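You operate a simulated robot arm through the tools that you are given. There is no shell and no other tool. Be economical: measure what you need, move in short steps, check, and stop when the job is done.

You are at the controls of a simulated robot arm. One attempt, no reset.

## Task
Fold down the long flaps of the case on the infeed rollers, tape it and stop the belts.
Fine: use the stop button once the case is out; leave the settings alone.

The check looks at the end state, three seconds after you hand in, the way a careful person would. Anything else that was tipped, shoved, dropped, spilled or broken makes it a failure. Flat cloth is picked up by pressing the open fingertips on it (5 to 10 N) and closing them slowly along it; thin cloth reads only 2 to 8 mm in the jaws.

## Robot
A 7-joint arm with a two-finger parallel gripper on a trunk, on a base that drives. Base frame: it is fixed to the floor where the robot stands at the start and does not move with it; the origin is under the middle of the robot, x ahead of it, y to its left, z up. Lengths are in m, angles in rad, forces in N, time in s.
Its first joint turns from -2.897 to 2.897 rad. Places, roughly: long flap of the case [1, 0, 0.9]; sealer height wheel [0.5, 0.9, 1.3]; sealer start button [0.5, 0.9, 0.8]; sealer stop button [0.5, 0.9, 0.7]; sealer width wheel [0.6, 0.5, 0.5]; tape tension knob [0.8, 0.9, 1]. Payload 1.57 kg.
Tool frame: the origin (TCP) lies between the finger pads and is the grasp point; the fingertips stand 0.03 m ahead of it; z points along the fingers, y is the line along which they close. Largest opening 0.11 m; finger width 0.024, thickness 0.012; the body of the gripper, 0.048 by 0.112 m, starts 0.078 m behind the TCP.
Orientation is that of the tool frame in the base frame, as [roll, pitch, yaw] about the fixed x, y, z axes, in that order (R = Rz(yaw) Ry(pitch) Rx(roll)). With the fingers straight down and closing along the base's y, the tool's x points along the base's -x, its y along +y and its z along -z.

## Interface
- The arm moves only by the tool drive_tool. Its argument "moves" is a list of rows, each a list of 7 numbers: the turn, a rotation vector about the tool's x, y, z in rad, then the shift along the tool's x, y, z in cm, then the opening, from 0 (shut) to 1 (fully open). In form: [[ax, ay, az, x, y, z, fingers], ...]. A call has 1 to 20 rows; each row is the pose to reach, as a shift and turn from the pose commanded when the call began, along the tool's axes at that moment. Each row takes 0.2 s and may step no farther than 0.05 m and 0.15 rad from the row before; otherwise, or with a gripper value out of range, the whole call is refused. Where a pose cannot be reached the arm comes as near as it can. A force on the tool above 90 N (or 10 N above the force at the start of the call, whichever is more), or a blocked arm, ends the call early, and 0.2 s more pass. Each finger travels about 0.108 m/s and halts on what it meets, pressing with about 43 N; the grip force reading is that of the motor and also rises with nothing between the fingers. The clock runs only during rows and for 0.2 s after the last one: add rows that repeat a pose to give the fingers time. The reply holds the time, the measured pose of the TCP, the force on the tool along the base axes, the opening and the grip force, in the units named above and with some noise, with the torque about the TCP (base axes, N m) and any sound that the robot's microphone picked up.
- Cameras (640 x 400 px; columns grow to the right, rows downward): "scene" is now at [0.4812, 0.2283, 1.3914]; the picture's right is [0.46, -0.89, 0.00], its down [0.50, 0.26, -0.82] and it looks along [0.73, 0.38, 0.57] (base axes); focal length 214 px, centre (320, 200). "wrist" rides on the gripper at [0.07, 0.016, -0.141] in the tool frame; the picture's right is [-0.23, 0.97, 0.00], its down [-0.86, -0.20, -0.48] and it looks along [-0.47, -0.11, 0.88] (tool axes); focal length 222 px, centre (320, 200). There is no depth. A picture from a camera that has moved, and an enlarged one, comes with that camera's place and axes in the base frame and with its lens.
- snapshot(camera): a new picture of that camera. The clock stands still meanwhile.
- raise_lower(by): slides the trunk up (or, below 0, down) by that many m; the arm and the scene camera ride with it, the base frame stays. It gives what a move gives, with no picture.
- drive_base(legs): drives the robot by 1 to 6 legs, each [ahead, left, turn to the left] in m, m and rad, along the robot's own axes; the way and the turn of a leg run together, so that a leg with both is an arc; at most 1.5 m and 3.142 rad a leg. The arm and the cameras ride along, it lands a little off, and it stops where it bumps. It gives what a move gives.
- turn_head(pan, tilt): turns the head with the scene camera to pan (to the left, within 1.798 rad either way) and tilt (down, from -0.506 to 1.204), counted from straight ahead of the robot. It gives what a move gives.
- inspect(camera, box): a new picture of the part [left, top, right, bottom] of that camera's present view, enlarged. The clock stands still meanwhile.
- finish_job(): hands the job in; it is judged then, once.

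Work in short steps. Places have to be worked out from the pictures, the camera data and where the tool is seen: move nearer, look again, correct. Check each grasp and each placing, and mend what went wrong. You have 120 turns and 98 pictures in all, those below and enlarged ones among them. Open the gripper and draw the arm clear of the work before you hand the job in, unless the task says otherwise; then end with one line.

The tools are called after ">>>" as a command line: name --pt "numbers of a row" for each row, then --argument value for the rest, lists and objects as JSON in quotes. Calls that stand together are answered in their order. drive_tool: Moves the arm, as the interface text tells. Its arguments: {"type":"object","properties":{"moves":{"type":"array","items":{"type":"array","items":{"type":"number"}}}},"required":["moves"]} The other tools are called the same way: raise_lower (by) slides the trunk up or down; drive_base (legs) drives the base; turn_head (pan, tilt) turns the head that bears the scene camera; snapshot (camera) takes a picture; inspect (camera, box) takes an enlarged picture of a part of a camera's view; finish_job () hands the job in.

At the start:

```text
time_s: 0.0
tcp_pos: [0.5519, 0.2115, 1.1771]
ee_rot: [-3.056, -0.006, 3.072]
ft_force: [29.9, 128.3, -167.2]
ft_torque: [-25.14, -7.42, -10.14]
width: 0.1102
gripper_force: 0.0
trunk travel left (down, up): [-0.325, 0.285]
robot x, y, heading: [0.0001, -0.0023, -0.002]
head pan, tilt: [0.571, 1.201]
```

scene: 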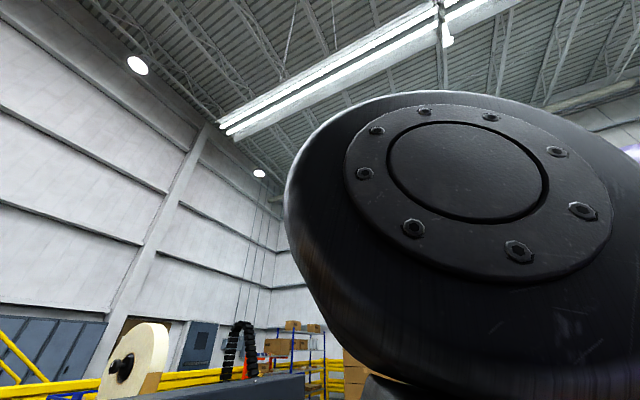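
wrist: 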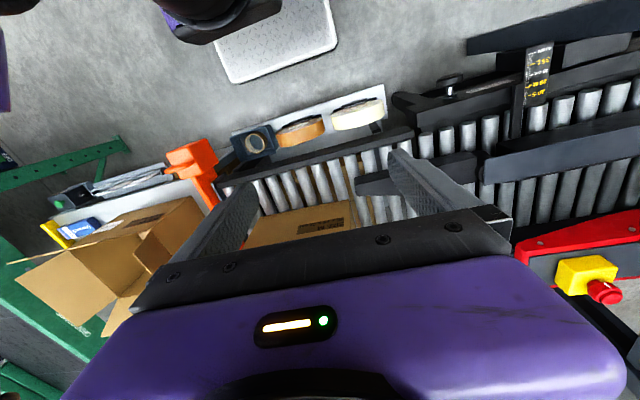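

The scene camera looks up at the ceiling with an arm link in front of it, and the force reading is already high. I'll turn the head straight ahead to see how the tilt responds before I move the arm.

>>> turn_head --pan 0.571 --tilt 0.6

>>> snapshot --camera "scene"

```text
time_s: 1.0
tcp_pos: [0.5544, 0.2099, 1.1715]
ee_rot: [-3.043, -0.001, 3.062]
ft_force: [0.1, 64.3, -116.7]
ft_torque: [-13.84, -8.64, -4.9]
width: 0.1101
gripper_force: 0.1
trunk travel left (down, up): [-0.325, 0.285]
robot x, y, heading: [0.0001, -0.0004, -0.002]
head pan, tilt: [0.571, 0.6]
```

```text
95 pictures are left
camera scene: at [0.4863, 0.2335, 1.385], right [0.49, -0.87, 0.0], down [0.42, 0.24, -0.88], along [0.76, 0.43, 0.48], focal length 214 px, centre (320, 200)
```

scene: 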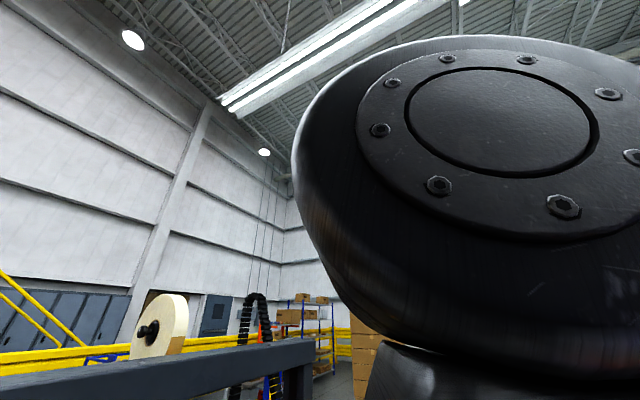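

Tilting up lowered the tool force from about 210 N to 130 N, so the head seems to be pressing on the arm. I'll tilt further up to unload it, then check.

>>> turn_head --pan 0.571 --tilt -0.45

>>> snapshot --camera "scene"

>>> snapshot --camera "wrist"

```text
time_s: 2.3
tcp_pos: [0.5536, 0.2101, 1.173]
ee_rot: [-3.049, -0.004, 3.064]
ft_force: [2.7, 52.0, -80.6]
ft_torque: [-10.71, -5.59, -4.01]
width: 0.1101
gripper_force: 0.1
trunk travel left (down, up): [-0.325, 0.285]
robot x, y, heading: [-0.0003, 0.0019, -0.005]
head pan, tilt: [0.571, -0.45]
```

```text
94 pictures are left
camera scene: at [0.4834, 0.2328, 1.3878], right [0.5, -0.86, 0.0], down [0.45, 0.26, -0.85], along [0.74, 0.43, 0.52], focal length 214 px, centre (320, 200)
```

scene: 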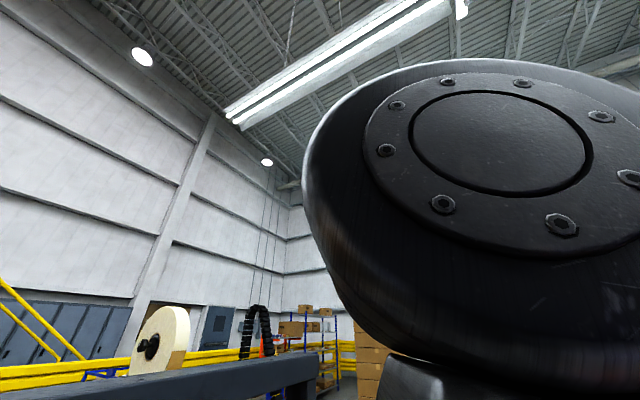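

```text
93 pictures are left
camera wrist: at [0.4867, 0.2451, 1.313], right [0.3, 0.95, -0.09], down [0.84, -0.22, 0.49], along [0.45, -0.23, -0.87], focal length 222 px, centre (320, 200)
```

wrist: 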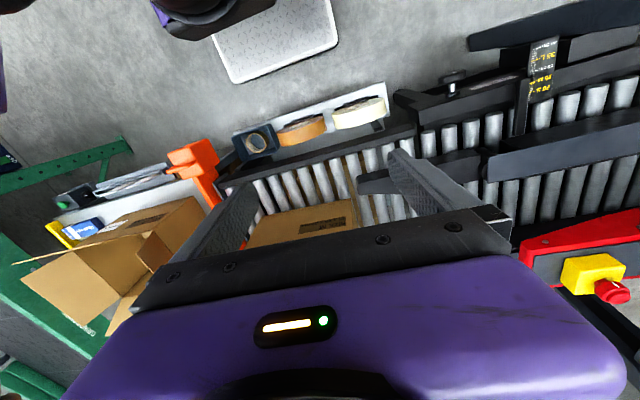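

The tilt command barely changes the view, so the head is still caught on the wrist, with about 96 N pushing the tool down. I'll lower the tool 6 cm in small steps, away from the head, and check.

>>> drive_tool --pt "0 0 0 0 0 2 1" --pt "0 0 0 0 0 4 1" --pt "0 0 0 0 0 6 1" --pt "0 0 0 0 0 6 1"

>>> snapshot --camera "scene"

```text
time_s: 3.3
tcp_pos: [0.5506, 0.2063, 1.1169]
ee_rot: [-3.057, -0.009, 3.069]
ft_force: [0.3, 0.1, 0.2]
ft_torque: [-0.04, 0.05, -0.02]
width: 0.1098
gripper_force: 0.1
trunk travel left (down, up): [-0.325, 0.285]
robot x, y, heading: [0.0004, -0.0017, -0.002]
head pan, tilt: [0.571, -0.45]
```

```text
92 pictures are left
camera scene: at [0.4882, 0.2379, 1.3807], right [0.53, -0.85, 0.0], down [0.36, 0.22, -0.9], along [0.77, 0.48, 0.43], focal length 214 px, centre (320, 200)
```

scene: 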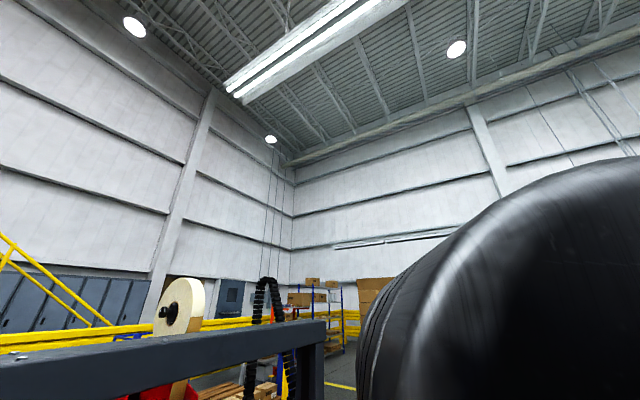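

The force is now zero and the head is free. I'll move the arm about 35 cm to the right so the head can tilt down without touching the wrist.

>>> drive_tool --pt "0 0 0 0 -4.5 0 1" --pt "0 0 0 0 -9 0 1" --pt "0 0 0 0 -13.5 0 1" --pt "0 0 0 0 -18 0 1" --pt "0 0 0 0 -22.5 0 1" --pt "0 0 0 0 -27 0 1" --pt "0 0 0 0 -31.5 0 1" --pt "0 0 0 0 -35 0 1" --pt "0 0 0 0 -35 0 1"

>>> turn_head --pan 0.571 --tilt 0.3

>>> snapshot --camera "scene"

```text
time_s: 5.3
tcp_pos: [0.5286, -0.1419, 1.145]
ee_rot: [-3.056, -0.007, 3.073]
ft_force: [-0.5, -0.2, -0.5]
ft_torque: [0.0, 0.03, 0.0]
width: 0.1101
gripper_force: 0.1
trunk travel left (down, up): [-0.325, 0.285]
robot x, y, heading: [-0.0025, 0.0019, 0.0]
head pan, tilt: [0.571, -0.45]
```

```text
time_s: 6.4
tcp_pos: [0.528, -0.1421, 1.146]
ee_rot: [-3.056, -0.007, 3.074]
ft_force: [0.7, 0.1, 0.6]
ft_torque: [0.01, 0.03, -0.02]
width: 0.1104
gripper_force: 0.2
trunk travel left (down, up): [-0.325, 0.285]
robot x, y, heading: [0.0004, -0.0013, 0.001]
head pan, tilt: [0.571, 0.3]
```

```text
91 pictures are left
camera scene: at [0.5066, 0.251, 1.3171], right [0.54, -0.84, 0.0], down [-0.25, -0.16, -0.96], along [0.8, 0.52, -0.29], focal length 214 px, centre (320, 200)
```

scene: 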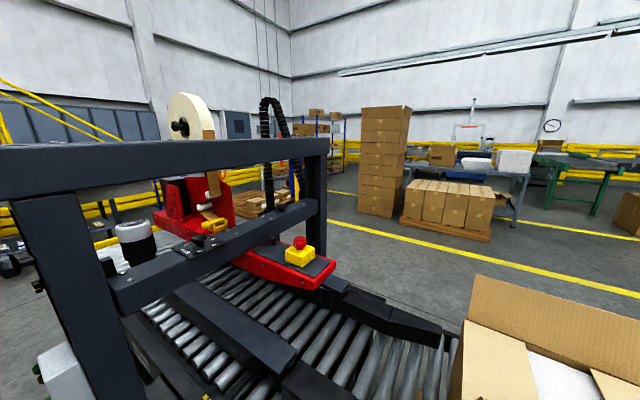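

The head moves freely now and I can see the sealer, the rollers and the case. I'll look further down, and then toward the case.

>>> turn_head --pan 0.45 --tilt 0.75

>>> snapshot --camera "scene"

>>> snapshot --camera "wrist"

```text
time_s: 7.3
tcp_pos: [0.5269, -0.1424, 1.1462]
ee_rot: [-3.057, -0.007, 3.071]
ft_force: [1.2, 0.6, 0.2]
ft_torque: [0.0, 0.01, 0.0]
width: 0.1098
gripper_force: 0.0
trunk travel left (down, up): [-0.325, 0.285]
robot x, y, heading: [-0.0017, -0.0031, -0.001]
head pan, tilt: [0.45, 0.75]
```

```text
90 pictures are left
camera scene: at [0.5027, 0.2367, 1.2768], right [0.44, -0.9, 0.0], down [-0.61, -0.3, -0.73], along [0.66, 0.32, -0.68], focal length 214 px, centre (320, 200)
```

scene: 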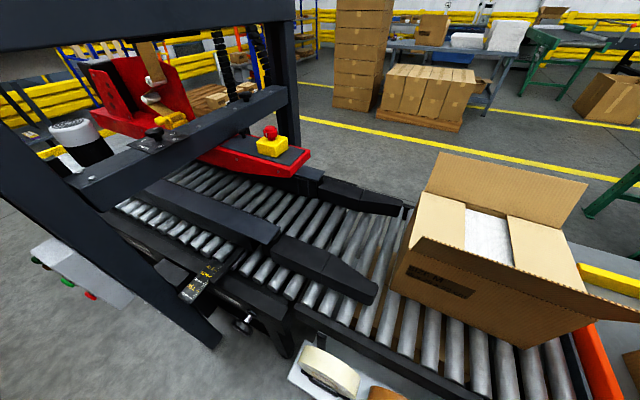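

```text
89 pictures are left
camera wrist: at [0.4611, -0.1094, 1.2848], right [0.29, 0.95, -0.08], down [0.85, -0.22, 0.49], along [0.45, -0.21, -0.87], focal length 222 px, centre (320, 200)
```

wrist: 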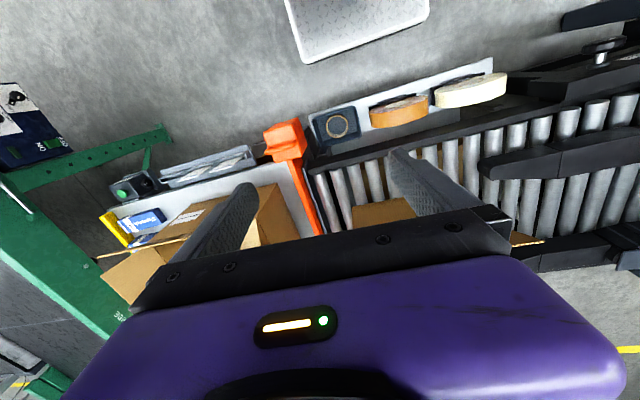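

The case's short flaps are already folded in and both long flaps stand out. The near one leans towards the robot and the far one is upright. I'll centre the view on the case, then look at the control box.

>>> turn_head --pan 0.1 --tilt 0.75

>>> snapshot --camera "scene"

>>> turn_head --pan 1.0 --tilt 0.75

>>> snapshot --camera "scene"

```text
time_s: 8.1
tcp_pos: [0.5268, -0.1414, 1.1447]
ee_rot: [-3.057, -0.006, 3.072]
ft_force: [0.0, 0.3, -0.4]
ft_torque: [0.04, -0.02, -0.01]
width: 0.1099
gripper_force: 0.1
trunk travel left (down, up): [-0.325, 0.285]
robot x, y, heading: [-0.0003, -0.0022, -0.005]
head pan, tilt: [0.099, 0.75]
```

```text
88 pictures are left
camera scene: at [0.5105, 0.2089, 1.2767], right [0.1, -0.99, 0.0], down [-0.68, -0.07, -0.73], along [0.73, 0.07, -0.68], focal length 214 px, centre (320, 200)
```

scene: 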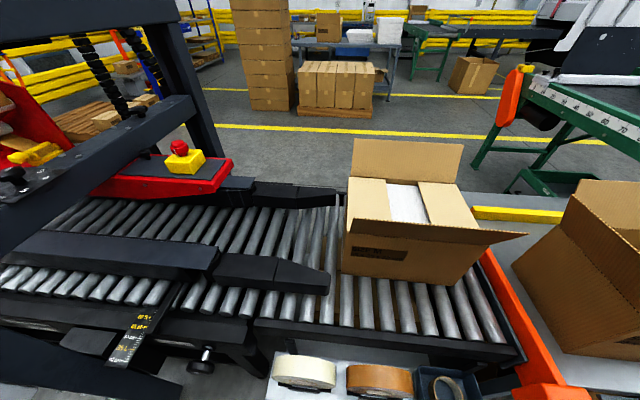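

```text
time_s: 9.3
tcp_pos: [0.5278, -0.1407, 1.1456]
ee_rot: [-3.056, -0.007, 3.073]
ft_force: [0.2, 0.5, 1.2]
ft_torque: [0.01, 0.02, 0.03]
width: 0.1098
gripper_force: 0.1
trunk travel left (down, up): [-0.325, 0.285]
robot x, y, heading: [-0.0008, 0.0031, 0.003]
head pan, tilt: [1.0, 0.75]
```

```text
87 pictures are left
camera scene: at [0.4729, 0.2703, 1.2767], right [0.84, -0.54, 0.0], down [-0.37, -0.57, -0.73], along [0.4, 0.62, -0.68], focal length 214 px, centre (320, 200)
```

scene: 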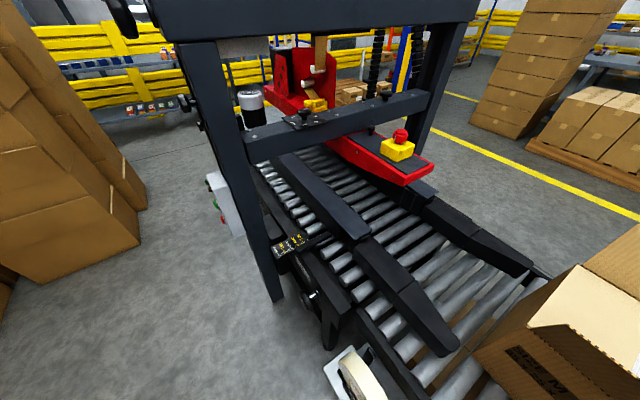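

The layout is clear: belts with flared guides lie left of the case and the control box sits on the sealer's near-left post. I'll turn back to the case and zoom in for measurements.

>>> turn_head --pan 0.1 --tilt 0.75

>>> inspect --camera "scene" --box '[320, 125, 560, 300]'

>>> raise_lower --by 0.2

>>> inspect --camera "scene" --box '[220, 125, 560, 340]'

```text
time_s: 10.5
tcp_pos: [0.5279, -0.1432, 1.1459]
ee_rot: [-3.056, -0.007, 3.074]
ft_force: [-0.8, -0.1, -0.2]
ft_torque: [-0.01, 0.01, 0.01]
width: 0.1098
gripper_force: 0.0
trunk travel left (down, up): [-0.325, 0.285]
robot x, y, heading: [-0.0031, 0.0008, 0.007]
head pan, tilt: [0.099, 0.75]
```

```text
2.29 times, centred on (440, 212) of scene
camera zoom: at [0.5105, 0.2089, 1.2767], right [0.1, -0.99, 0.0], down [-0.68, -0.07, -0.73], along [0.73, 0.07, -0.68], focal length 490 px, centre (46, 171)
```

zoom: 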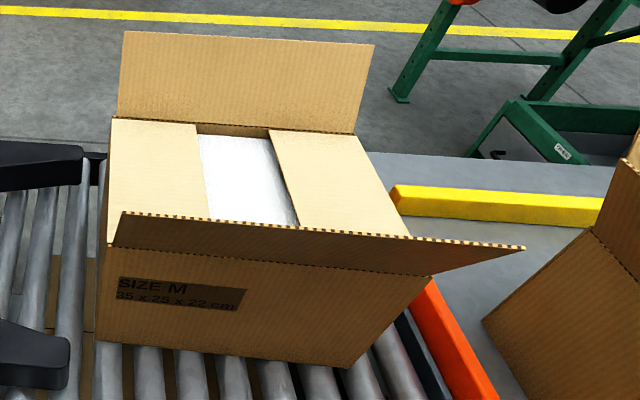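

```text
time_s: 12.7
tcp_pos: [0.5272, -0.1402, 1.3451]
ee_rot: [-3.057, -0.006, 3.073]
ft_force: [-0.3, 0.0, -1.5]
ft_torque: [0.02, -0.01, 0.01]
width: 0.1101
gripper_force: 0.0
trunk travel left (down, up): [-0.525, 0.085]
robot x, y, heading: [0.0016, 0.0, 0.002]
head pan, tilt: [0.099, 0.75]
```

```text
1.86 times, centred on (390, 232) of scene
camera zoom: at [0.5105, 0.2088, 1.4767], right [0.1, -1.0, 0.0], down [-0.68, -0.07, -0.73], along [0.73, 0.07, -0.68], focal length 399 px, centre (190, 140)
```

zoom: 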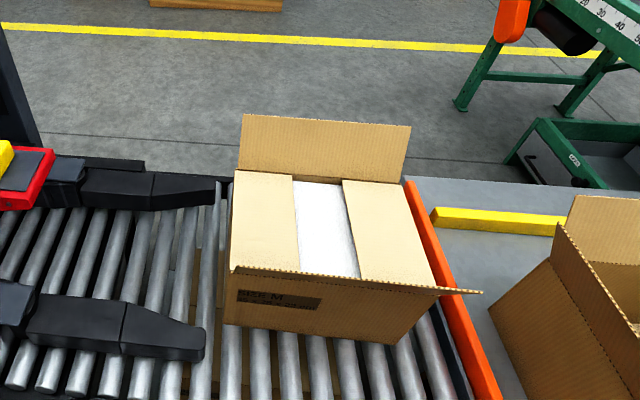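

Triangulating gives the case as x 0.87–1.12, y -0.19–0.17, z 0.60–0.82. Both flaps lean out about 25°, with tips near z 0.94. The far flap needs more reach, so I'll check the floor before driving forward.

>>> turn_head --pan 0.1 --tilt 1.2

>>> snapshot --camera "scene"

```text
time_s: 13.6
tcp_pos: [0.5283, -0.1422, 1.3445]
ee_rot: [-3.056, -0.007, 3.075]
ft_force: [0.6, 1.2, -0.4]
ft_torque: [0.01, 0.01, 0.0]
width: 0.11
gripper_force: 0.0
trunk travel left (down, up): [-0.525, 0.085]
robot x, y, heading: [0.0002, -0.0032, -0.002]
head pan, tilt: [0.099, 1.201]
```

```text
84 pictures are left
camera scene: at [0.4837, 0.2061, 1.445], right [0.1, -1.0, 0.0], down [-0.93, -0.09, -0.36], along [0.36, 0.04, -0.93], focal length 214 px, centre (320, 200)
```

scene: 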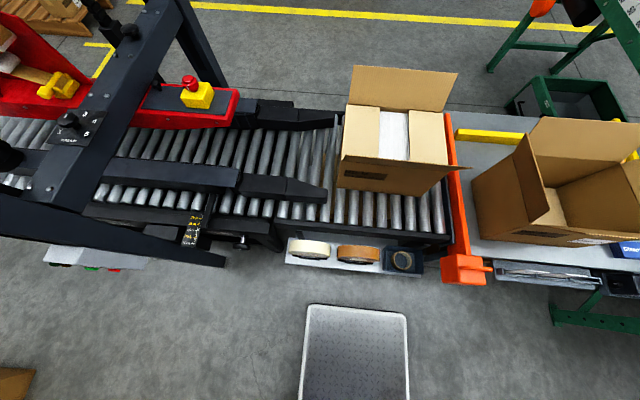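

The grey plate below may be the robot's own deck or a mat, and a short drive will show which. The tape tray stands at about x 0.57, so I'll drive 0.12 m forward and look again.

>>> drive_base --legs '[[0.12, 0, 0]]'

>>> snapshot --camera "scene"

>>> snapshot --camera "wrist"

```text
time_s: 14.8
tcp_pos: [0.6476, -0.1424, 1.346]
ee_rot: [-3.055, -0.006, 3.074]
ft_force: [-0.5, 0.5, -0.2]
ft_torque: [-0.01, -0.01, 0.03]
width: 0.11
gripper_force: 0.1
trunk travel left (down, up): [-0.525, 0.085]
robot x, y, heading: [0.1209, 0.0023, -0.002]
head pan, tilt: [0.099, 1.201]
```

```text
83 pictures are left
camera scene: at [0.6043, 0.206, 1.4451], right [0.1, -1.0, 0.0], down [-0.93, -0.09, -0.36], along [0.36, 0.04, -0.93], focal length 214 px, centre (320, 200)
```

scene: 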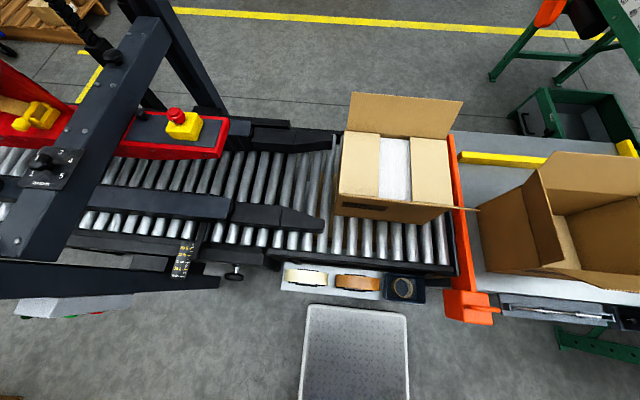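

```text
82 pictures are left
camera wrist: at [0.5817, -0.1096, 1.4849], right [0.29, 0.95, -0.08], down [0.85, -0.22, 0.49], along [0.45, -0.21, -0.87], focal length 222 px, centre (320, 200)
```

wrist: 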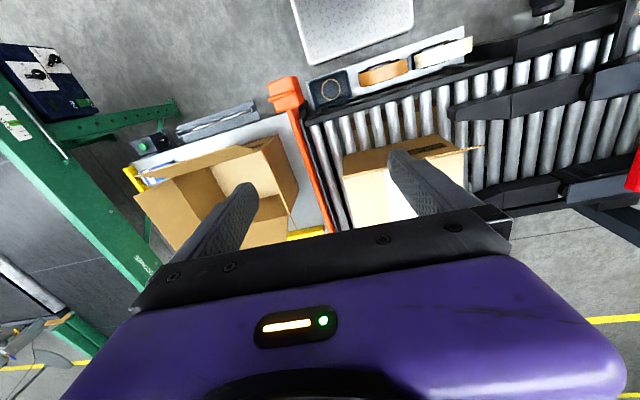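

The plate is the robot's own deck, about 0.27 m high with its front at x 0.50, so it passes under the tape tray at z~0.5. I'll drive 0.13 m more so the far flap is within reach.

>>> drive_base --legs '[[0.13, 0, 0]]'

>>> turn_head --pan 0.1 --tilt 0.95

>>> snapshot --camera "scene"

```text
time_s: 16.1
tcp_pos: [0.7802, -0.1404, 1.3461]
ee_rot: [-3.057, -0.008, 3.074]
ft_force: [-0.6, 0.0, -0.4]
ft_torque: [-0.01, -0.02, 0.0]
width: 0.11
gripper_force: 0.0
trunk travel left (down, up): [-0.525, 0.085]
robot x, y, heading: [0.2533, -0.0033, -0.0]
head pan, tilt: [0.099, 1.201]
```

```text
time_s: 16.9
tcp_pos: [0.7802, -0.1408, 1.3454]
ee_rot: [-3.057, -0.007, 3.074]
ft_force: [-0.4, 0.7, 0.1]
ft_torque: [0.02, 0.01, 0.03]
width: 0.1098
gripper_force: 0.0
trunk travel left (down, up): [-0.525, 0.085]
robot x, y, heading: [0.2542, -0.0007, -0.003]
head pan, tilt: [0.099, 0.949]
```

```text
81 pictures are left
camera scene: at [0.7522, 0.2082, 1.4611], right [0.1, -0.99, 0.0], down [-0.81, -0.08, -0.58], along [0.58, 0.06, -0.81], focal length 214 px, centre (320, 200)
```

scene: 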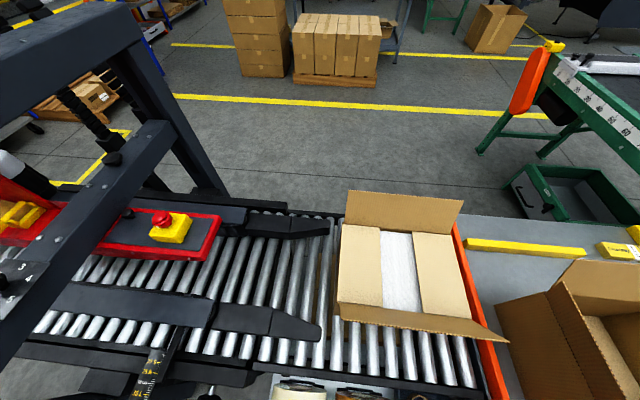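

The case hasn't moved. I'll square the tool and place it in front of the near flap at about x 0.74, y -0.01, still high.

>>> drive_tool --pt "-0.042 0 -0.035 2 4 0 1" --pt "-0.085 0 -0.07 4 8 0 1" --pt "-0.085 0 -0.07 4 12 3 1" --pt "-0.085 0 -0.07 4 13 7 1" --pt "-0.085 0 -0.07 4 13 11 1" --pt "-0.085 0 -0.07 4 13 15 1" --pt "-0.085 0 -0.07 4 13 19 1" --pt "-0.085 0 -0.07 4 13 19 1"

>>> snapshot --camera "scene"

```text
time_s: 18.7
tcp_pos: [0.8328, -0.0402, 1.1589]
ee_rot: [-3.141, -0.011, -3.138]
ft_force: [0.3, 0.8, -0.4]
ft_torque: [-0.03, 0.0, -0.02]
width: 0.1097
gripper_force: 0.0
out of reach, approached as far as the arm can: row 3, 4, 5, 6, 7, 8
trunk travel left (down, up): [-0.525, 0.085]
robot x, y, heading: [0.253, 0.0003, 0.004]
head pan, tilt: [0.099, 0.949]
```

```text
80 pictures are left
camera scene: at [0.7523, 0.2083, 1.4612], right [0.1, -0.99, 0.0], down [-0.81, -0.08, -0.58], along [0.58, 0.06, -0.81], focal length 214 px, centre (320, 200)
```

scene: 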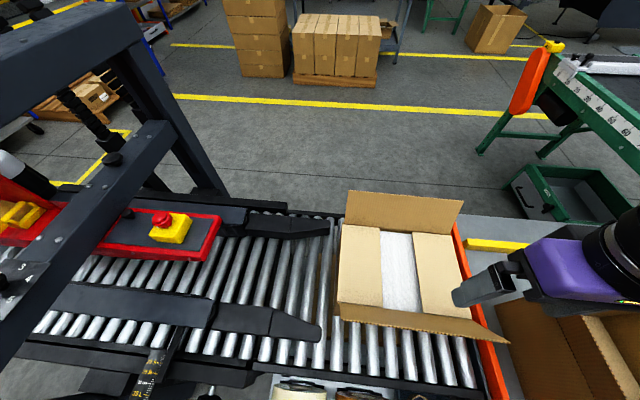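

Part of the move was out of reach, probably because the trunk is raised. I'll lift the tool clear, lower the trunk 0.2 m and pan the head a little left to give the arm room.

>>> drive_tool --pt "0 0 0 0 0 -4 1" --pt "0 0 0 2 0 -8 1" --pt "0 0 0 4 0 -12 1" --pt "0 0 0 6 0 -14 1" --pt "0 0 0 8 0 -14 1" --pt "0 0 0 8 0 -14 1"

>>> turn_head --pan 0.5 --tilt 0.95

```text
time_s: 20.1
tcp_pos: [0.758, -0.0383, 1.3028]
ee_rot: [-3.141, -0.011, -3.139]
ft_force: [1.1, 0.0, -0.3]
ft_torque: [0.02, 0.03, 0.02]
width: 0.1098
gripper_force: 0.2
out of reach, approached as far as the arm can: row 5, 6
trunk travel left (down, up): [-0.525, 0.085]
robot x, y, heading: [0.2507, -0.0005, 0.002]
head pan, tilt: [0.099, 0.949]
```

```text
time_s: 21.0
tcp_pos: [0.7591, -0.0378, 1.3029]
ee_rot: [-3.141, -0.013, -3.14]
ft_force: [0.0, 1.1, 0.3]
ft_torque: [0.03, 0.02, -0.01]
width: 0.1099
gripper_force: 0.0
trunk travel left (down, up): [-0.525, 0.085]
robot x, y, heading: [0.2544, 0.0001, -0.001]
head pan, tilt: [0.499, 0.949]
```

The tool is at x 0.76, z 1.30. I'll lower the trunk 0.2 m, which puts the fingertips at about 1.07, still above the flap tips at 0.94.

>>> raise_lower --by -0.2

>>> drive_tool --pt "0 0 0 1.5 1 0 1" --pt "0 0 0 3 3 0 1" --pt "0 0 0 3 3 0 1"

>>> snapshot --camera "scene"

```text
time_s: 23.1
tcp_pos: [0.7579, -0.0385, 1.1024]
ee_rot: [3.141, -0.013, -3.141]
ft_force: [-0.4, 0.1, 1.3]
ft_torque: [0.04, 0.0, 0.02]
width: 0.1098
gripper_force: 0.2
trunk travel left (down, up): [-0.325, 0.285]
robot x, y, heading: [0.2513, 0.0042, 0.0]
head pan, tilt: [0.499, 0.949]
```

```text
time_s: 23.9
tcp_pos: [0.7435, -0.0083, 1.122]
ee_rot: [3.141, -0.013, -3.139]
ft_force: [-0.4, 0.1, 0.1]
ft_torque: [-0.01, 0.02, -0.03]
width: 0.1099
gripper_force: 0.1
out of reach, approached as far as the arm can: row 1, 2, 3
trunk travel left (down, up): [-0.325, 0.285]
robot x, y, heading: [0.2529, -0.001, 0.002]
head pan, tilt: [0.499, 0.949]
```

```text
79 pictures are left
camera scene: at [0.7437, 0.2358, 1.2612], right [0.48, -0.88, 0.0], down [-0.71, -0.39, -0.58], along [0.51, 0.28, -0.81], focal length 214 px, centre (320, 200)
```

scene: 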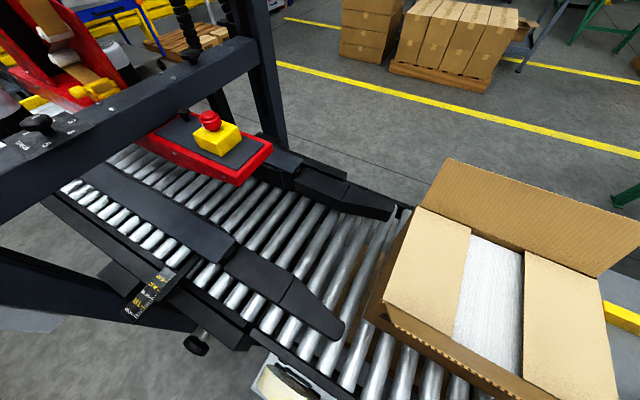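

At this trunk height the arm is too folded to get lower near the flap. Lowering the trunk another 0.2 m puts the fingertips at about z 0.89, just in front of the near flap.

>>> raise_lower --by -0.2

>>> snapshot --camera "wrist"

>>> turn_head --pan 0.4 --tilt 0.6

>>> snapshot --camera "scene"

```text
time_s: 26.1
tcp_pos: [0.7429, -0.0097, 0.9202]
ee_rot: [3.141, -0.012, -3.14]
ft_force: [0.1, -0.2, -0.6]
ft_torque: [0.03, -0.01, -0.01]
width: 0.11
gripper_force: 0.1
trunk travel left (down, up): [-0.125, 0.485]
robot x, y, heading: [0.2507, 0.0016, -0.0]
head pan, tilt: [0.499, 0.949]
```

```text
78 pictures are left
camera wrist: at [0.6747, 0.0066, 1.0624], right [0.22, 0.97, 0.0], down [0.86, -0.2, 0.47], along [0.45, -0.11, -0.88], focal length 222 px, centre (320, 200)
```

wrist: 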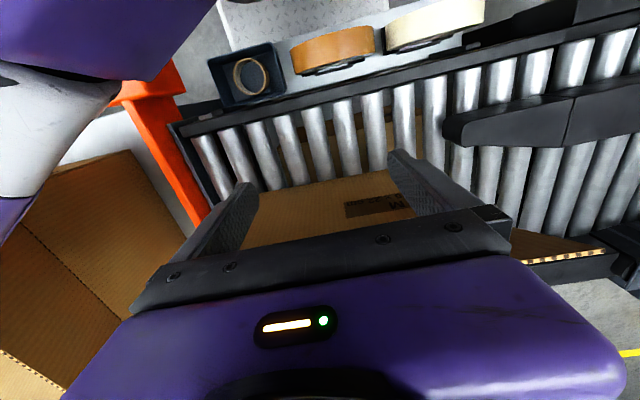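

```text
time_s: 26.9
tcp_pos: [0.7424, -0.0081, 0.9204]
ee_rot: [3.141, -0.013, -3.139]
ft_force: [-0.1, -0.4, -0.4]
ft_torque: [-0.02, -0.03, 0.0]
width: 0.11
gripper_force: 0.0
trunk travel left (down, up): [-0.125, 0.485]
robot x, y, heading: [0.2498, -0.0024, -0.001]
head pan, tilt: [0.4, 0.6]
```

```text
77 pictures are left
camera scene: at [0.7612, 0.2354, 1.0895], right [0.39, -0.92, 0.0], down [-0.52, -0.22, -0.82], along [0.76, 0.32, -0.57], focal length 214 px, centre (320, 200)
```

scene: 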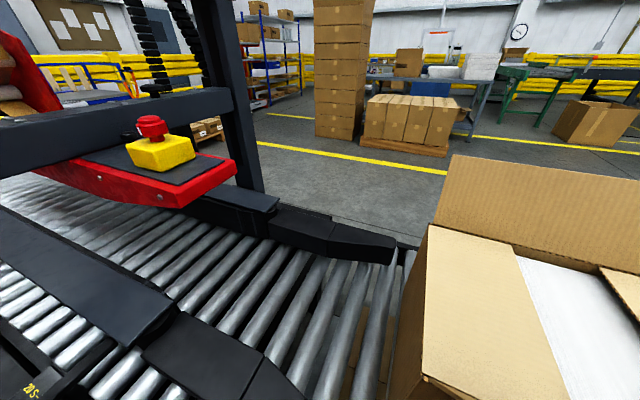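

The fingers are in front of the near flap with tips at z 0.89. I'll sweep towards +x, then arc down to fold the flap onto the short flaps, and watch the force.

>>> drive_tool --pt "0 0 0 -3 0 0 1" --pt "0 0 0 -6 0 0 1" --pt "0 0 0 -8.5 0 0 1" --pt "0 0 0 -11 0 0 1" --pt "0 0 0 -13 0 0 1" --pt "0 0 0 -15 0 0.5 1" --pt "0 0 0 -17 0 1.2 1" --pt "0 0 0 -19 0 2.2 1" --pt "0 0 0 -20.5 0 3.2 1" --pt "0 0 0 -21.5 0 4.2 1" --pt "0 0 0 -21.5 0 4.2 1"

>>> turn_head --pan 0.3 --tilt 0.9

>>> snapshot --camera "scene"

```text
time_s: 29.3
tcp_pos: [0.957, -0.0082, 0.8766]
ee_rot: [-3.141, -0.012, -3.141]
ft_force: [-0.6, 0.1, 0.7]
ft_torque: [0.0, 0.02, 0.03]
width: 0.1098
gripper_force: 0.1
trunk travel left (down, up): [-0.125, 0.485]
robot x, y, heading: [0.2531, -0.0013, 0.002]
head pan, tilt: [0.4, 0.6]
```

```text
time_s: 30.1
tcp_pos: [0.9562, -0.0075, 0.8757]
ee_rot: [3.14, -0.012, -3.138]
ft_force: [-0.6, 0.6, -1.0]
ft_torque: [0.01, 0.01, 0.0]
width: 0.11
gripper_force: 0.0
trunk travel left (down, up): [-0.125, 0.485]
robot x, y, heading: [0.2531, 0.0006, 0.0]
head pan, tilt: [0.3, 0.901]
```

```text
76 pictures are left
camera scene: at [0.752, 0.2234, 1.0648], right [0.3, -0.95, 0.0], down [-0.75, -0.23, -0.62], along [0.59, 0.18, -0.78], focal length 214 px, centre (320, 200)
```

scene: 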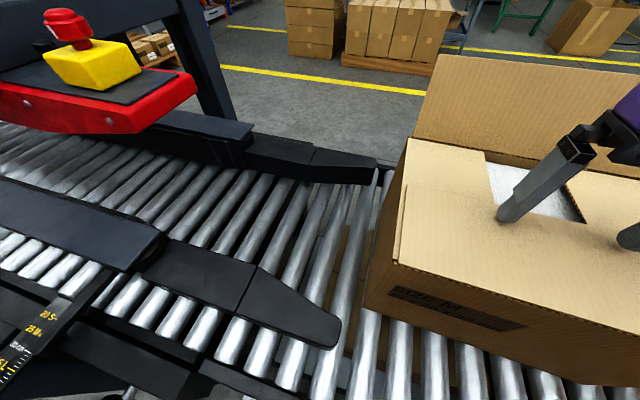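

The near flap is lying down flat. I'll lift off and check whether it stays.

>>> drive_tool --pt "0 0 0 0 0 -4 1" --pt "0 0 0 0 0 -8.5 1" --pt "0 0 0 0 0 -13 1" --pt "0 0 0 0 0 -17 1" --pt "0 0 0 0 0 -17 1"

>>> snapshot --camera "scene"

```text
time_s: 31.3
tcp_pos: [0.9572, -0.0103, 1.049]
ee_rot: [3.14, -0.013, -3.14]
ft_force: [0.3, 0.0, 0.1]
ft_torque: [0.03, 0.03, 0.04]
width: 0.1098
gripper_force: 0.0
trunk travel left (down, up): [-0.125, 0.485]
robot x, y, heading: [0.2506, -0.0014, 0.005]
head pan, tilt: [0.3, 0.901]
```

```text
75 pictures are left
camera scene: at [0.752, 0.2234, 1.0648], right [0.3, -0.95, 0.0], down [-0.75, -0.23, -0.62], along [0.59, 0.18, -0.78], focal length 214 px, centre (320, 200)
```

scene: 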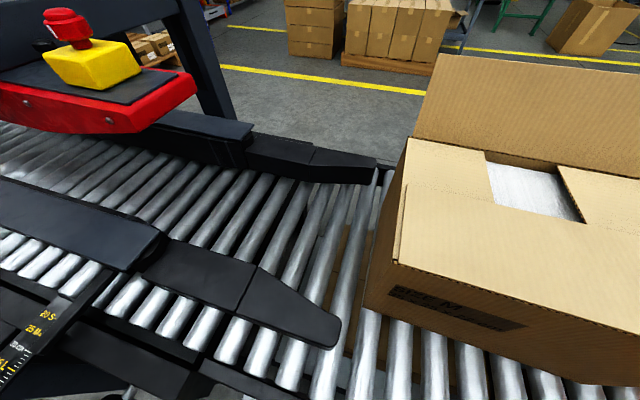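

The near flap stays down. Next I'll carry the tool over the far flap, with tips at z 1.02 against a flap top near 0.94, to about x 1.225.

>>> drive_tool --pt "0 0 0 -4.5 0 0 1" --pt "0 0 0 -9 0 0 1" --pt "0 0 0 -13.5 0 0 1" --pt "0 0 0 -18 0 0 1" --pt "0 0 0 -22 0 0 1" --pt "0 0 0 -25 0 0 1" --pt "0 0 0 -27.5 0 0 1" --pt "0 0 0 -27.5 0 0 1"

>>> turn_head --pan 0.1 --tilt 0.6

>>> snapshot --camera "scene"

>>> snapshot --camera "wrist"

```text
time_s: 33.1
tcp_pos: [1.2051, -0.0064, 1.0325]
ee_rot: [3.141, -0.011, -3.137]
ft_force: [0.5, -0.4, 0.7]
ft_torque: [0.02, -0.03, 0.0]
width: 0.1096
gripper_force: 0.0
out of reach, approached as far as the arm can: row 6, 7, 8
trunk travel left (down, up): [-0.125, 0.485]
robot x, y, heading: [0.2495, 0.0001, 0.006]
head pan, tilt: [0.3, 0.901]
```

```text
time_s: 33.9
tcp_pos: [1.2059, -0.0075, 1.0344]
ee_rot: [-3.141, -0.012, -3.141]
ft_force: [0.0, -0.9, -0.5]
ft_torque: [-0.03, 0.01, -0.01]
width: 0.1102
gripper_force: 0.0
trunk travel left (down, up): [-0.125, 0.485]
robot x, y, heading: [0.2518, -0.0016, -0.001]
head pan, tilt: [0.099, 0.6]
```

```text
74 pictures are left
camera scene: at [0.7678, 0.2099, 1.0895], right [0.1, -0.99, 0.0], down [-0.56, -0.06, -0.82], along [0.82, 0.08, -0.57], focal length 214 px, centre (320, 200)
```

scene: 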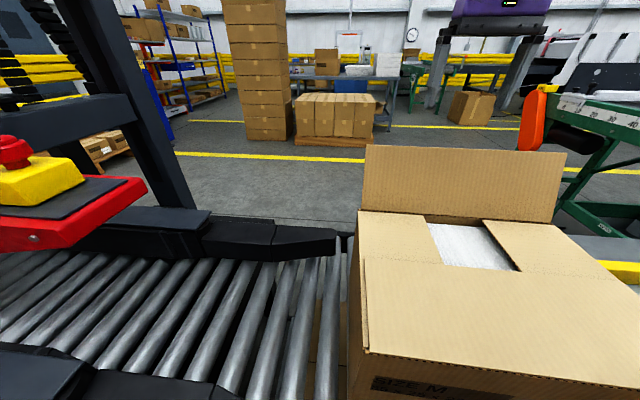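

```text
73 pictures are left
camera wrist: at [1.1368, 0.008, 1.1749], right [0.22, 0.97, 0.0], down [0.86, -0.2, 0.47], along [0.46, -0.11, -0.88], focal length 222 px, centre (320, 200)
```

wrist: 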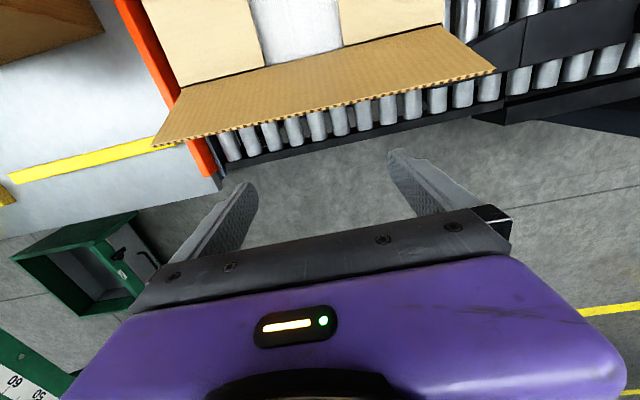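

The wrist view puts the flap's top edge at x≈1.16, and the fingers are past it at x≈1.19. I'll go down 5 cm first to check that reach holds at this x.

>>> drive_tool --pt "0 0 0 0 0 2.5 1" --pt "0 0 0 0 0 5 1" --pt "0 0 0 0 0 5 1"

```text
time_s: 34.7
tcp_pos: [1.2049, -0.0059, 0.9844]
ee_rot: [3.141, -0.013, -3.14]
ft_force: [-0.3, 0.1, 0.3]
ft_torque: [0.01, 0.03, 0.03]
width: 0.1101
gripper_force: 0.1
trunk travel left (down, up): [-0.125, 0.485]
robot x, y, heading: [0.2494, -0.001, 0.001]
head pan, tilt: [0.099, 0.6]
```

Reach is fine. I'll go down 6 cm more behind the far flap, then sweep back towards -x and arc down, mirroring the first fold.

>>> drive_tool --pt "0 0 0 0 0 3 1" --pt "0 0 0 0 0 6 1" --pt "0 0 0 2.5 0 6 1" --pt "0 0 0 5 0 6 1" --pt "0 0 0 7.5 0 6 1" --pt "0 0 0 9.5 0 6.2 1" --pt "0 0 0 11.5 0 6.8 1" --pt "0 0 0 13.5 0 7.6 1" --pt "0 0 0 15 0 8.6 1" --pt "0 0 0 16.5 0 9.6 1" --pt "0 0 0 17 0 10.6 1" --pt "0 0 0 17 0 10.6 1"

>>> snapshot --camera "scene"

```text
time_s: 37.3
tcp_pos: [1.0315, -0.0062, 0.8777]
ee_rot: [3.142, -0.011, -3.14]
ft_force: [-0.4, -0.5, -0.3]
ft_torque: [-0.01, 0.01, 0.0]
width: 0.1097
gripper_force: 0.0
trunk travel left (down, up): [-0.125, 0.485]
robot x, y, heading: [0.2544, 0.0, 0.001]
head pan, tilt: [0.099, 0.6]
```

```text
72 pictures are left
camera scene: at [0.7678, 0.2098, 1.0896], right [0.1, -0.99, 0.0], down [-0.56, -0.06, -0.83], along [0.82, 0.08, -0.56], focal length 214 px, centre (320, 200)
```

scene: 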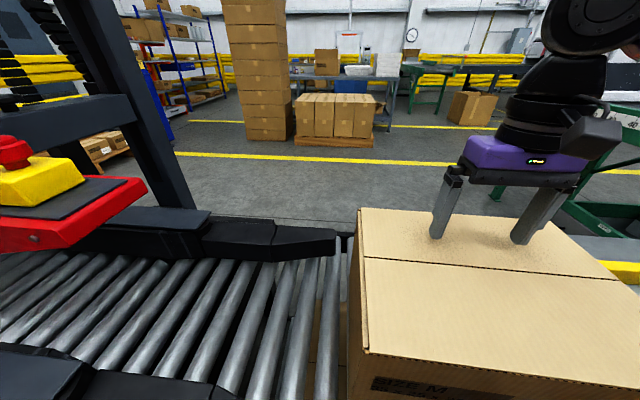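

Both flaps are folded and meet in the middle. I'll lift clear, retract, and look towards the control panel.

>>> drive_tool --pt "0 0 0 0 0 -4 1" --pt "0 0 0 0 0 -8.5 1" --pt "0 0 0 0 0 -13 1" --pt "0 0 0 0 0 -17 1" --pt "0 0 0 4 0 -20 1" --pt "0 0 0 8 0 -20 1" --pt "0 0 0 12 0 -20 1" --pt "0 0 0 16 0 -20 1" --pt "0 0 0 20 0 -20 1" --pt "0 0 0 20 0 -20 1"

>>> snapshot --camera "scene"

>>> turn_head --pan 1.4 --tilt 0.3

>>> snapshot --camera "scene"

```text
time_s: 39.5
tcp_pos: [0.8385, 0.0138, 1.0797]
ee_rot: [3.134, -0.025, -3.064]
ft_force: [0.5, -0.7, 0.0]
ft_torque: [0.01, 0.0, 0.02]
width: 0.1101
gripper_force: 0.2
trunk travel left (down, up): [-0.125, 0.485]
robot x, y, heading: [0.2488, 0.0008, 0.003]
head pan, tilt: [0.099, 0.6]
```

```text
71 pictures are left
camera scene: at [0.7679, 0.2098, 1.0896], right [0.1, -0.99, 0.0], down [-0.56, -0.06, -0.83], along [0.82, 0.08, -0.56], focal length 214 px, centre (320, 200)
```

scene: 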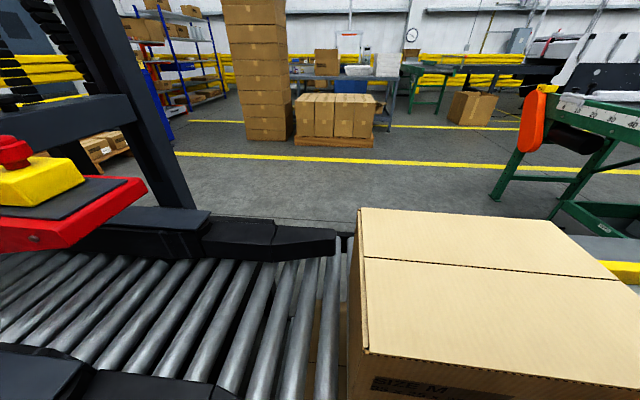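

```text
time_s: 41.0
tcp_pos: [0.8393, 0.0113, 1.0787]
ee_rot: [3.131, -0.025, -3.068]
ft_force: [-0.4, 0.2, 1.3]
ft_torque: [0.01, -0.02, 0.02]
width: 0.1101
gripper_force: 0.0
trunk travel left (down, up): [-0.125, 0.485]
robot x, y, heading: [0.2494, -0.0007, -0.001]
head pan, tilt: [1.4, 0.3]
```

```text
70 pictures are left
camera scene: at [0.6958, 0.293, 1.117], right [0.99, -0.17, 0.0], down [-0.05, -0.29, -0.96], along [0.16, 0.94, -0.3], focal length 214 px, centre (320, 200)
```

scene: 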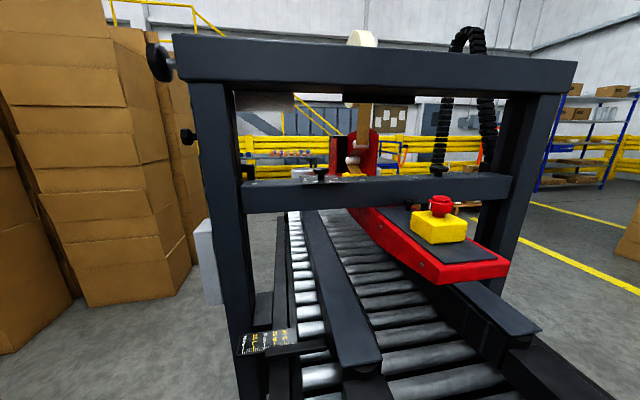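

The flaps stay shut. The control box is on the outer side of the near post with its buttons facing -x. I'll back away and drive left so I can look at it squarely.

>>> drive_base --legs '[[-0.6, 0, 0], [0, 0.75, 0]]'

>>> turn_head --pan 0.5 --tilt 0.6

>>> snapshot --camera "scene"

```text
time_s: 48.1
tcp_pos: [0.2393, 0.7614, 1.0778]
ee_rot: [3.117, -0.028, -3.081]
ft_force: [-0.2, 0.6, -0.4]
ft_torque: [-0.01, 0.01, -0.02]
width: 0.1098
gripper_force: 0.1
trunk travel left (down, up): [-0.125, 0.485]
robot x, y, heading: [-0.349, 0.75, 0.004]
head pan, tilt: [1.4, 0.3]
```

```text
time_s: 49.3
tcp_pos: [0.2386, 0.7603, 1.0786]
ee_rot: [3.115, -0.029, -3.077]
ft_force: [-0.2, 0.1, -0.7]
ft_torque: [-0.04, -0.02, 0.0]
width: 0.1101
gripper_force: 0.0
trunk travel left (down, up): [-0.125, 0.485]
robot x, y, heading: [-0.3469, 0.7522, 0.006]
head pan, tilt: [0.499, 0.6]
```

```text
69 pictures are left
camera scene: at [0.1551, 0.998, 1.0896], right [0.49, -0.87, 0.0], down [-0.49, -0.27, -0.83], along [0.72, 0.4, -0.56], focal length 214 px, centre (320, 200)
```

scene: 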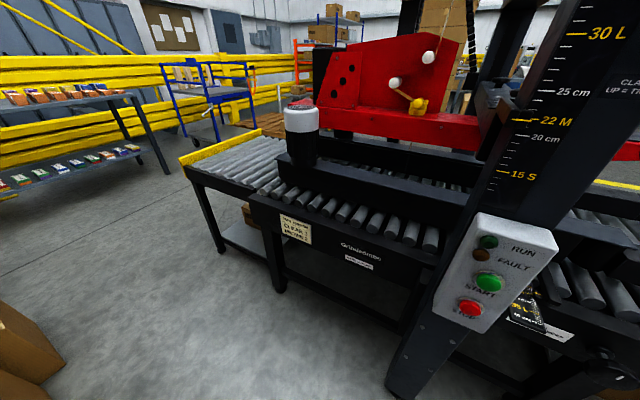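

The panel shows RUN and FAULT lamps plus START and STOP. I'll zoom in on the panel, the height scale and the placard.

>>> inspect --camera "scene" --box '[420, 0, 640, 140]'

>>> inspect --camera "scene" --box '[420, 190, 640, 330]'

>>> inspect --camera "scene" --box '[260, 200, 400, 290]'

```text
2.86 times, centred on (530, 70) of scene
camera zoom: at [0.1551, 0.998, 1.0896], right [0.49, -0.87, 0.0], down [-0.49, -0.27, -0.83], along [0.72, 0.4, -0.56], focal length 613 px, centre (-280, 571)
```

zoom: 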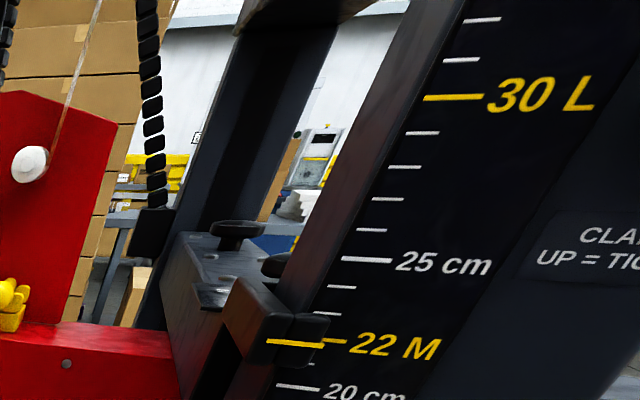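

```text
2.86 times, centred on (530, 260) of scene
camera zoom: at [0.1551, 0.998, 1.0896], right [0.49, -0.87, 0.0], down [-0.49, -0.27, -0.83], along [0.72, 0.4, -0.56], focal length 613 px, centre (-280, 29)
```

zoom: 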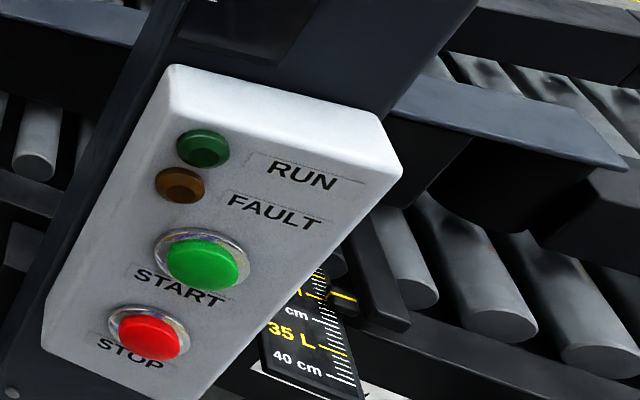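

```text
4.44 times, centred on (330, 245) of scene
camera zoom: at [0.1551, 0.998, 1.0896], right [0.49, -0.87, 0.0], down [-0.49, -0.27, -0.83], along [0.72, 0.4, -0.56], focal length 953 px, centre (276, 0)
```

zoom: 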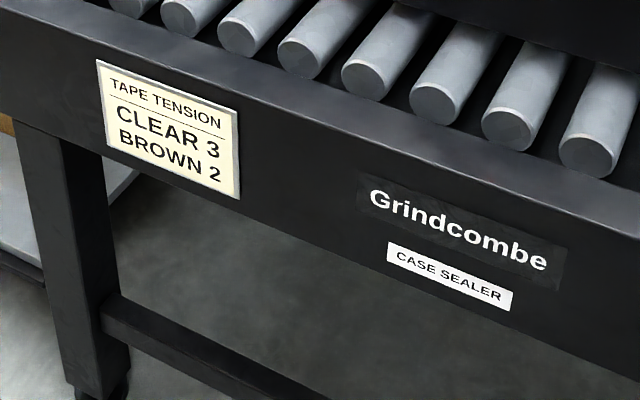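

Both lamps are off, so the belts are stopped. The height pointer sits at 22 M, so the settings already match. I place START at about (0.457, 0.870, 0.80) and STOP at about (0.457, 0.870, 0.73). I'll turn the tool to point at +x and close the fingers.

>>> drive_tool --pt "0 -0.143 0 -1 1 0 0" --pt "0 -0.286 0 -2 2 0 0" --pt "0 -0.429 0 -3 3 0 0" --pt "0 -0.572 0 -4 4 0 0" --pt "0 -0.715 0 -5 5 0 0" --pt "0 -0.858 0 -6 6 0 0" --pt "0 -1.001 0 -7 7 0 0" --pt "0 -1.144 0 -8 8 0 0" --pt "0 -1.287 0 -9 9 0 0" --pt "0 -1.43 0 -10 10 0 0" --pt "0 -1.57 0 -11 11 0 0" --pt "0 -1.57 0 -11 11 0 0"

>>> snapshot --camera "scene"

```text
time_s: 51.9
tcp_pos: [0.3835, 0.9004, 1.1091]
ee_rot: [2.284, 1.495, 2.341]
ft_force: [0.3, -0.5, -0.5]
ft_torque: [-0.03, -0.01, 0.0]
width: 0.0
gripper_force: 21.2
out of reach, approached as far as the arm can: row 9, 10, 11, 12
trunk travel left (down, up): [-0.125, 0.485]
robot x, y, heading: [-0.3502, 0.7515, 0.009]
head pan, tilt: [0.499, 0.6]
```

```text
65 pictures are left
camera scene: at [0.1551, 0.998, 1.0896], right [0.48, -0.87, 0.0], down [-0.49, -0.27, -0.83], along [0.72, 0.4, -0.56], focal length 214 px, centre (320, 200)
```

scene: 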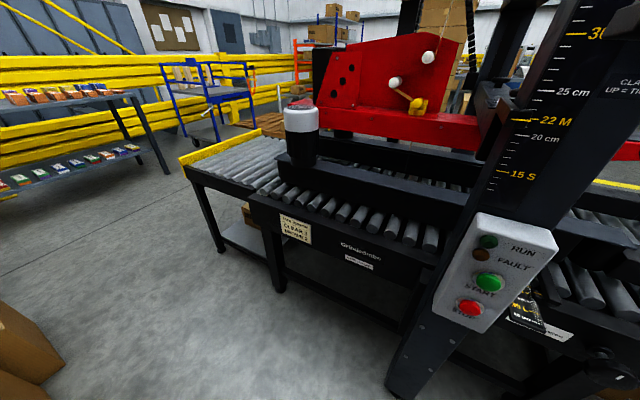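

The tool now points along +x within about 4°, at (0.38, 0.90, 1.11). I'll straighten it and come down to START height, staying about 5 cm short of the button.

>>> drive_tool --pt "0.03 -0.025 0 4 -1 0 0" --pt "0.059 -0.05 0 8 -2 0 0" --pt "0.059 -0.05 0 12 -3 0.4 0" --pt "0.059 -0.05 0 16 -4 0.6 0" --pt "0.059 -0.05 0 20 -4.8 0.8 0" --pt "0.059 -0.05 0 24 -4.8 1 0" --pt "0.059 -0.05 0 28 -4.8 1 0" --pt "0.059 -0.05 0 30.7 -4.8 1 0" --pt "0.059 -0.05 0 30.7 -4.8 1 0"

>>> turn_head --pan 0.2 --tilt 0.6

>>> snapshot --camera "scene"

>>> snapshot --camera "wrist"

```text
time_s: 53.2
tcp_pos: [0.4388, 0.9, 0.8959]
ee_rot: [1.132, 1.475, 1.112]
ft_force: [-20.4, -9.0, 31.5]
ft_torque: [-0.17, -0.57, -0.3]
width: 0.0001
gripper_force: 21.2
out of reach, approached as far as the arm can: row 1, 2, 3, 4, 5, 6
trunk travel left (down, up): [-0.125, 0.485]
robot x, y, heading: [-0.3473, 0.7539, 0.008]
head pan, tilt: [0.499, 0.6]
stopped in row 6: the force on the tool passed its limit at 136 N (the readings are from after the stop); the commanded pose is now the measured one
```

```text
time_s: 54.0
tcp_pos: [0.4393, 0.9008, 0.896]
ee_rot: [1.132, 1.473, 1.114]
ft_force: [-23.0, -2.1, 39.2]
ft_torque: [-0.07, -0.75, -0.17]
width: 0.0
gripper_force: 21.0
trunk travel left (down, up): [-0.125, 0.485]
robot x, y, heading: [-0.348, 0.7493, 0.009]
head pan, tilt: [0.201, 0.6]
```

```text
64 pictures are left
camera scene: at [0.1632, 0.9735, 1.0904], right [0.21, -0.98, 0.0], down [-0.55, -0.12, -0.83], along [0.81, 0.17, -0.56], focal length 214 px, centre (320, 200)
```

scene: 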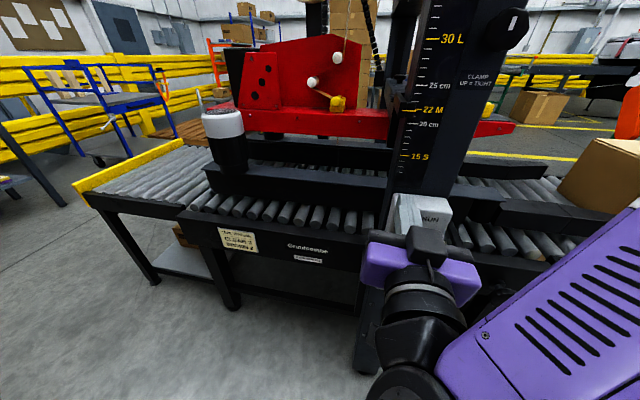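

```text
63 pictures are left
camera wrist: at [0.3016, 0.9246, 0.8215], right [0.01, 0.95, 0.31], down [-0.52, -0.26, 0.81], along [0.86, -0.17, 0.49], focal length 222 px, centre (320, 200)
```

wrist: 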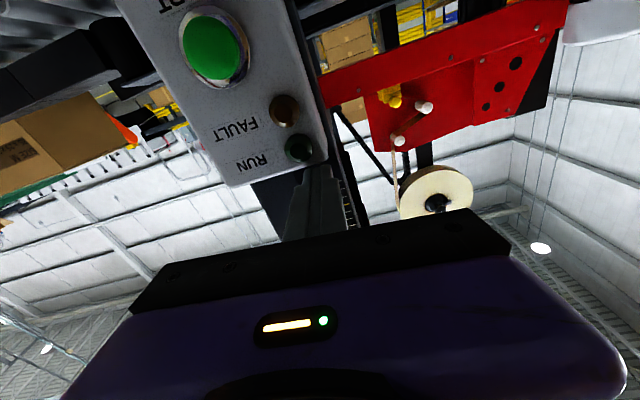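

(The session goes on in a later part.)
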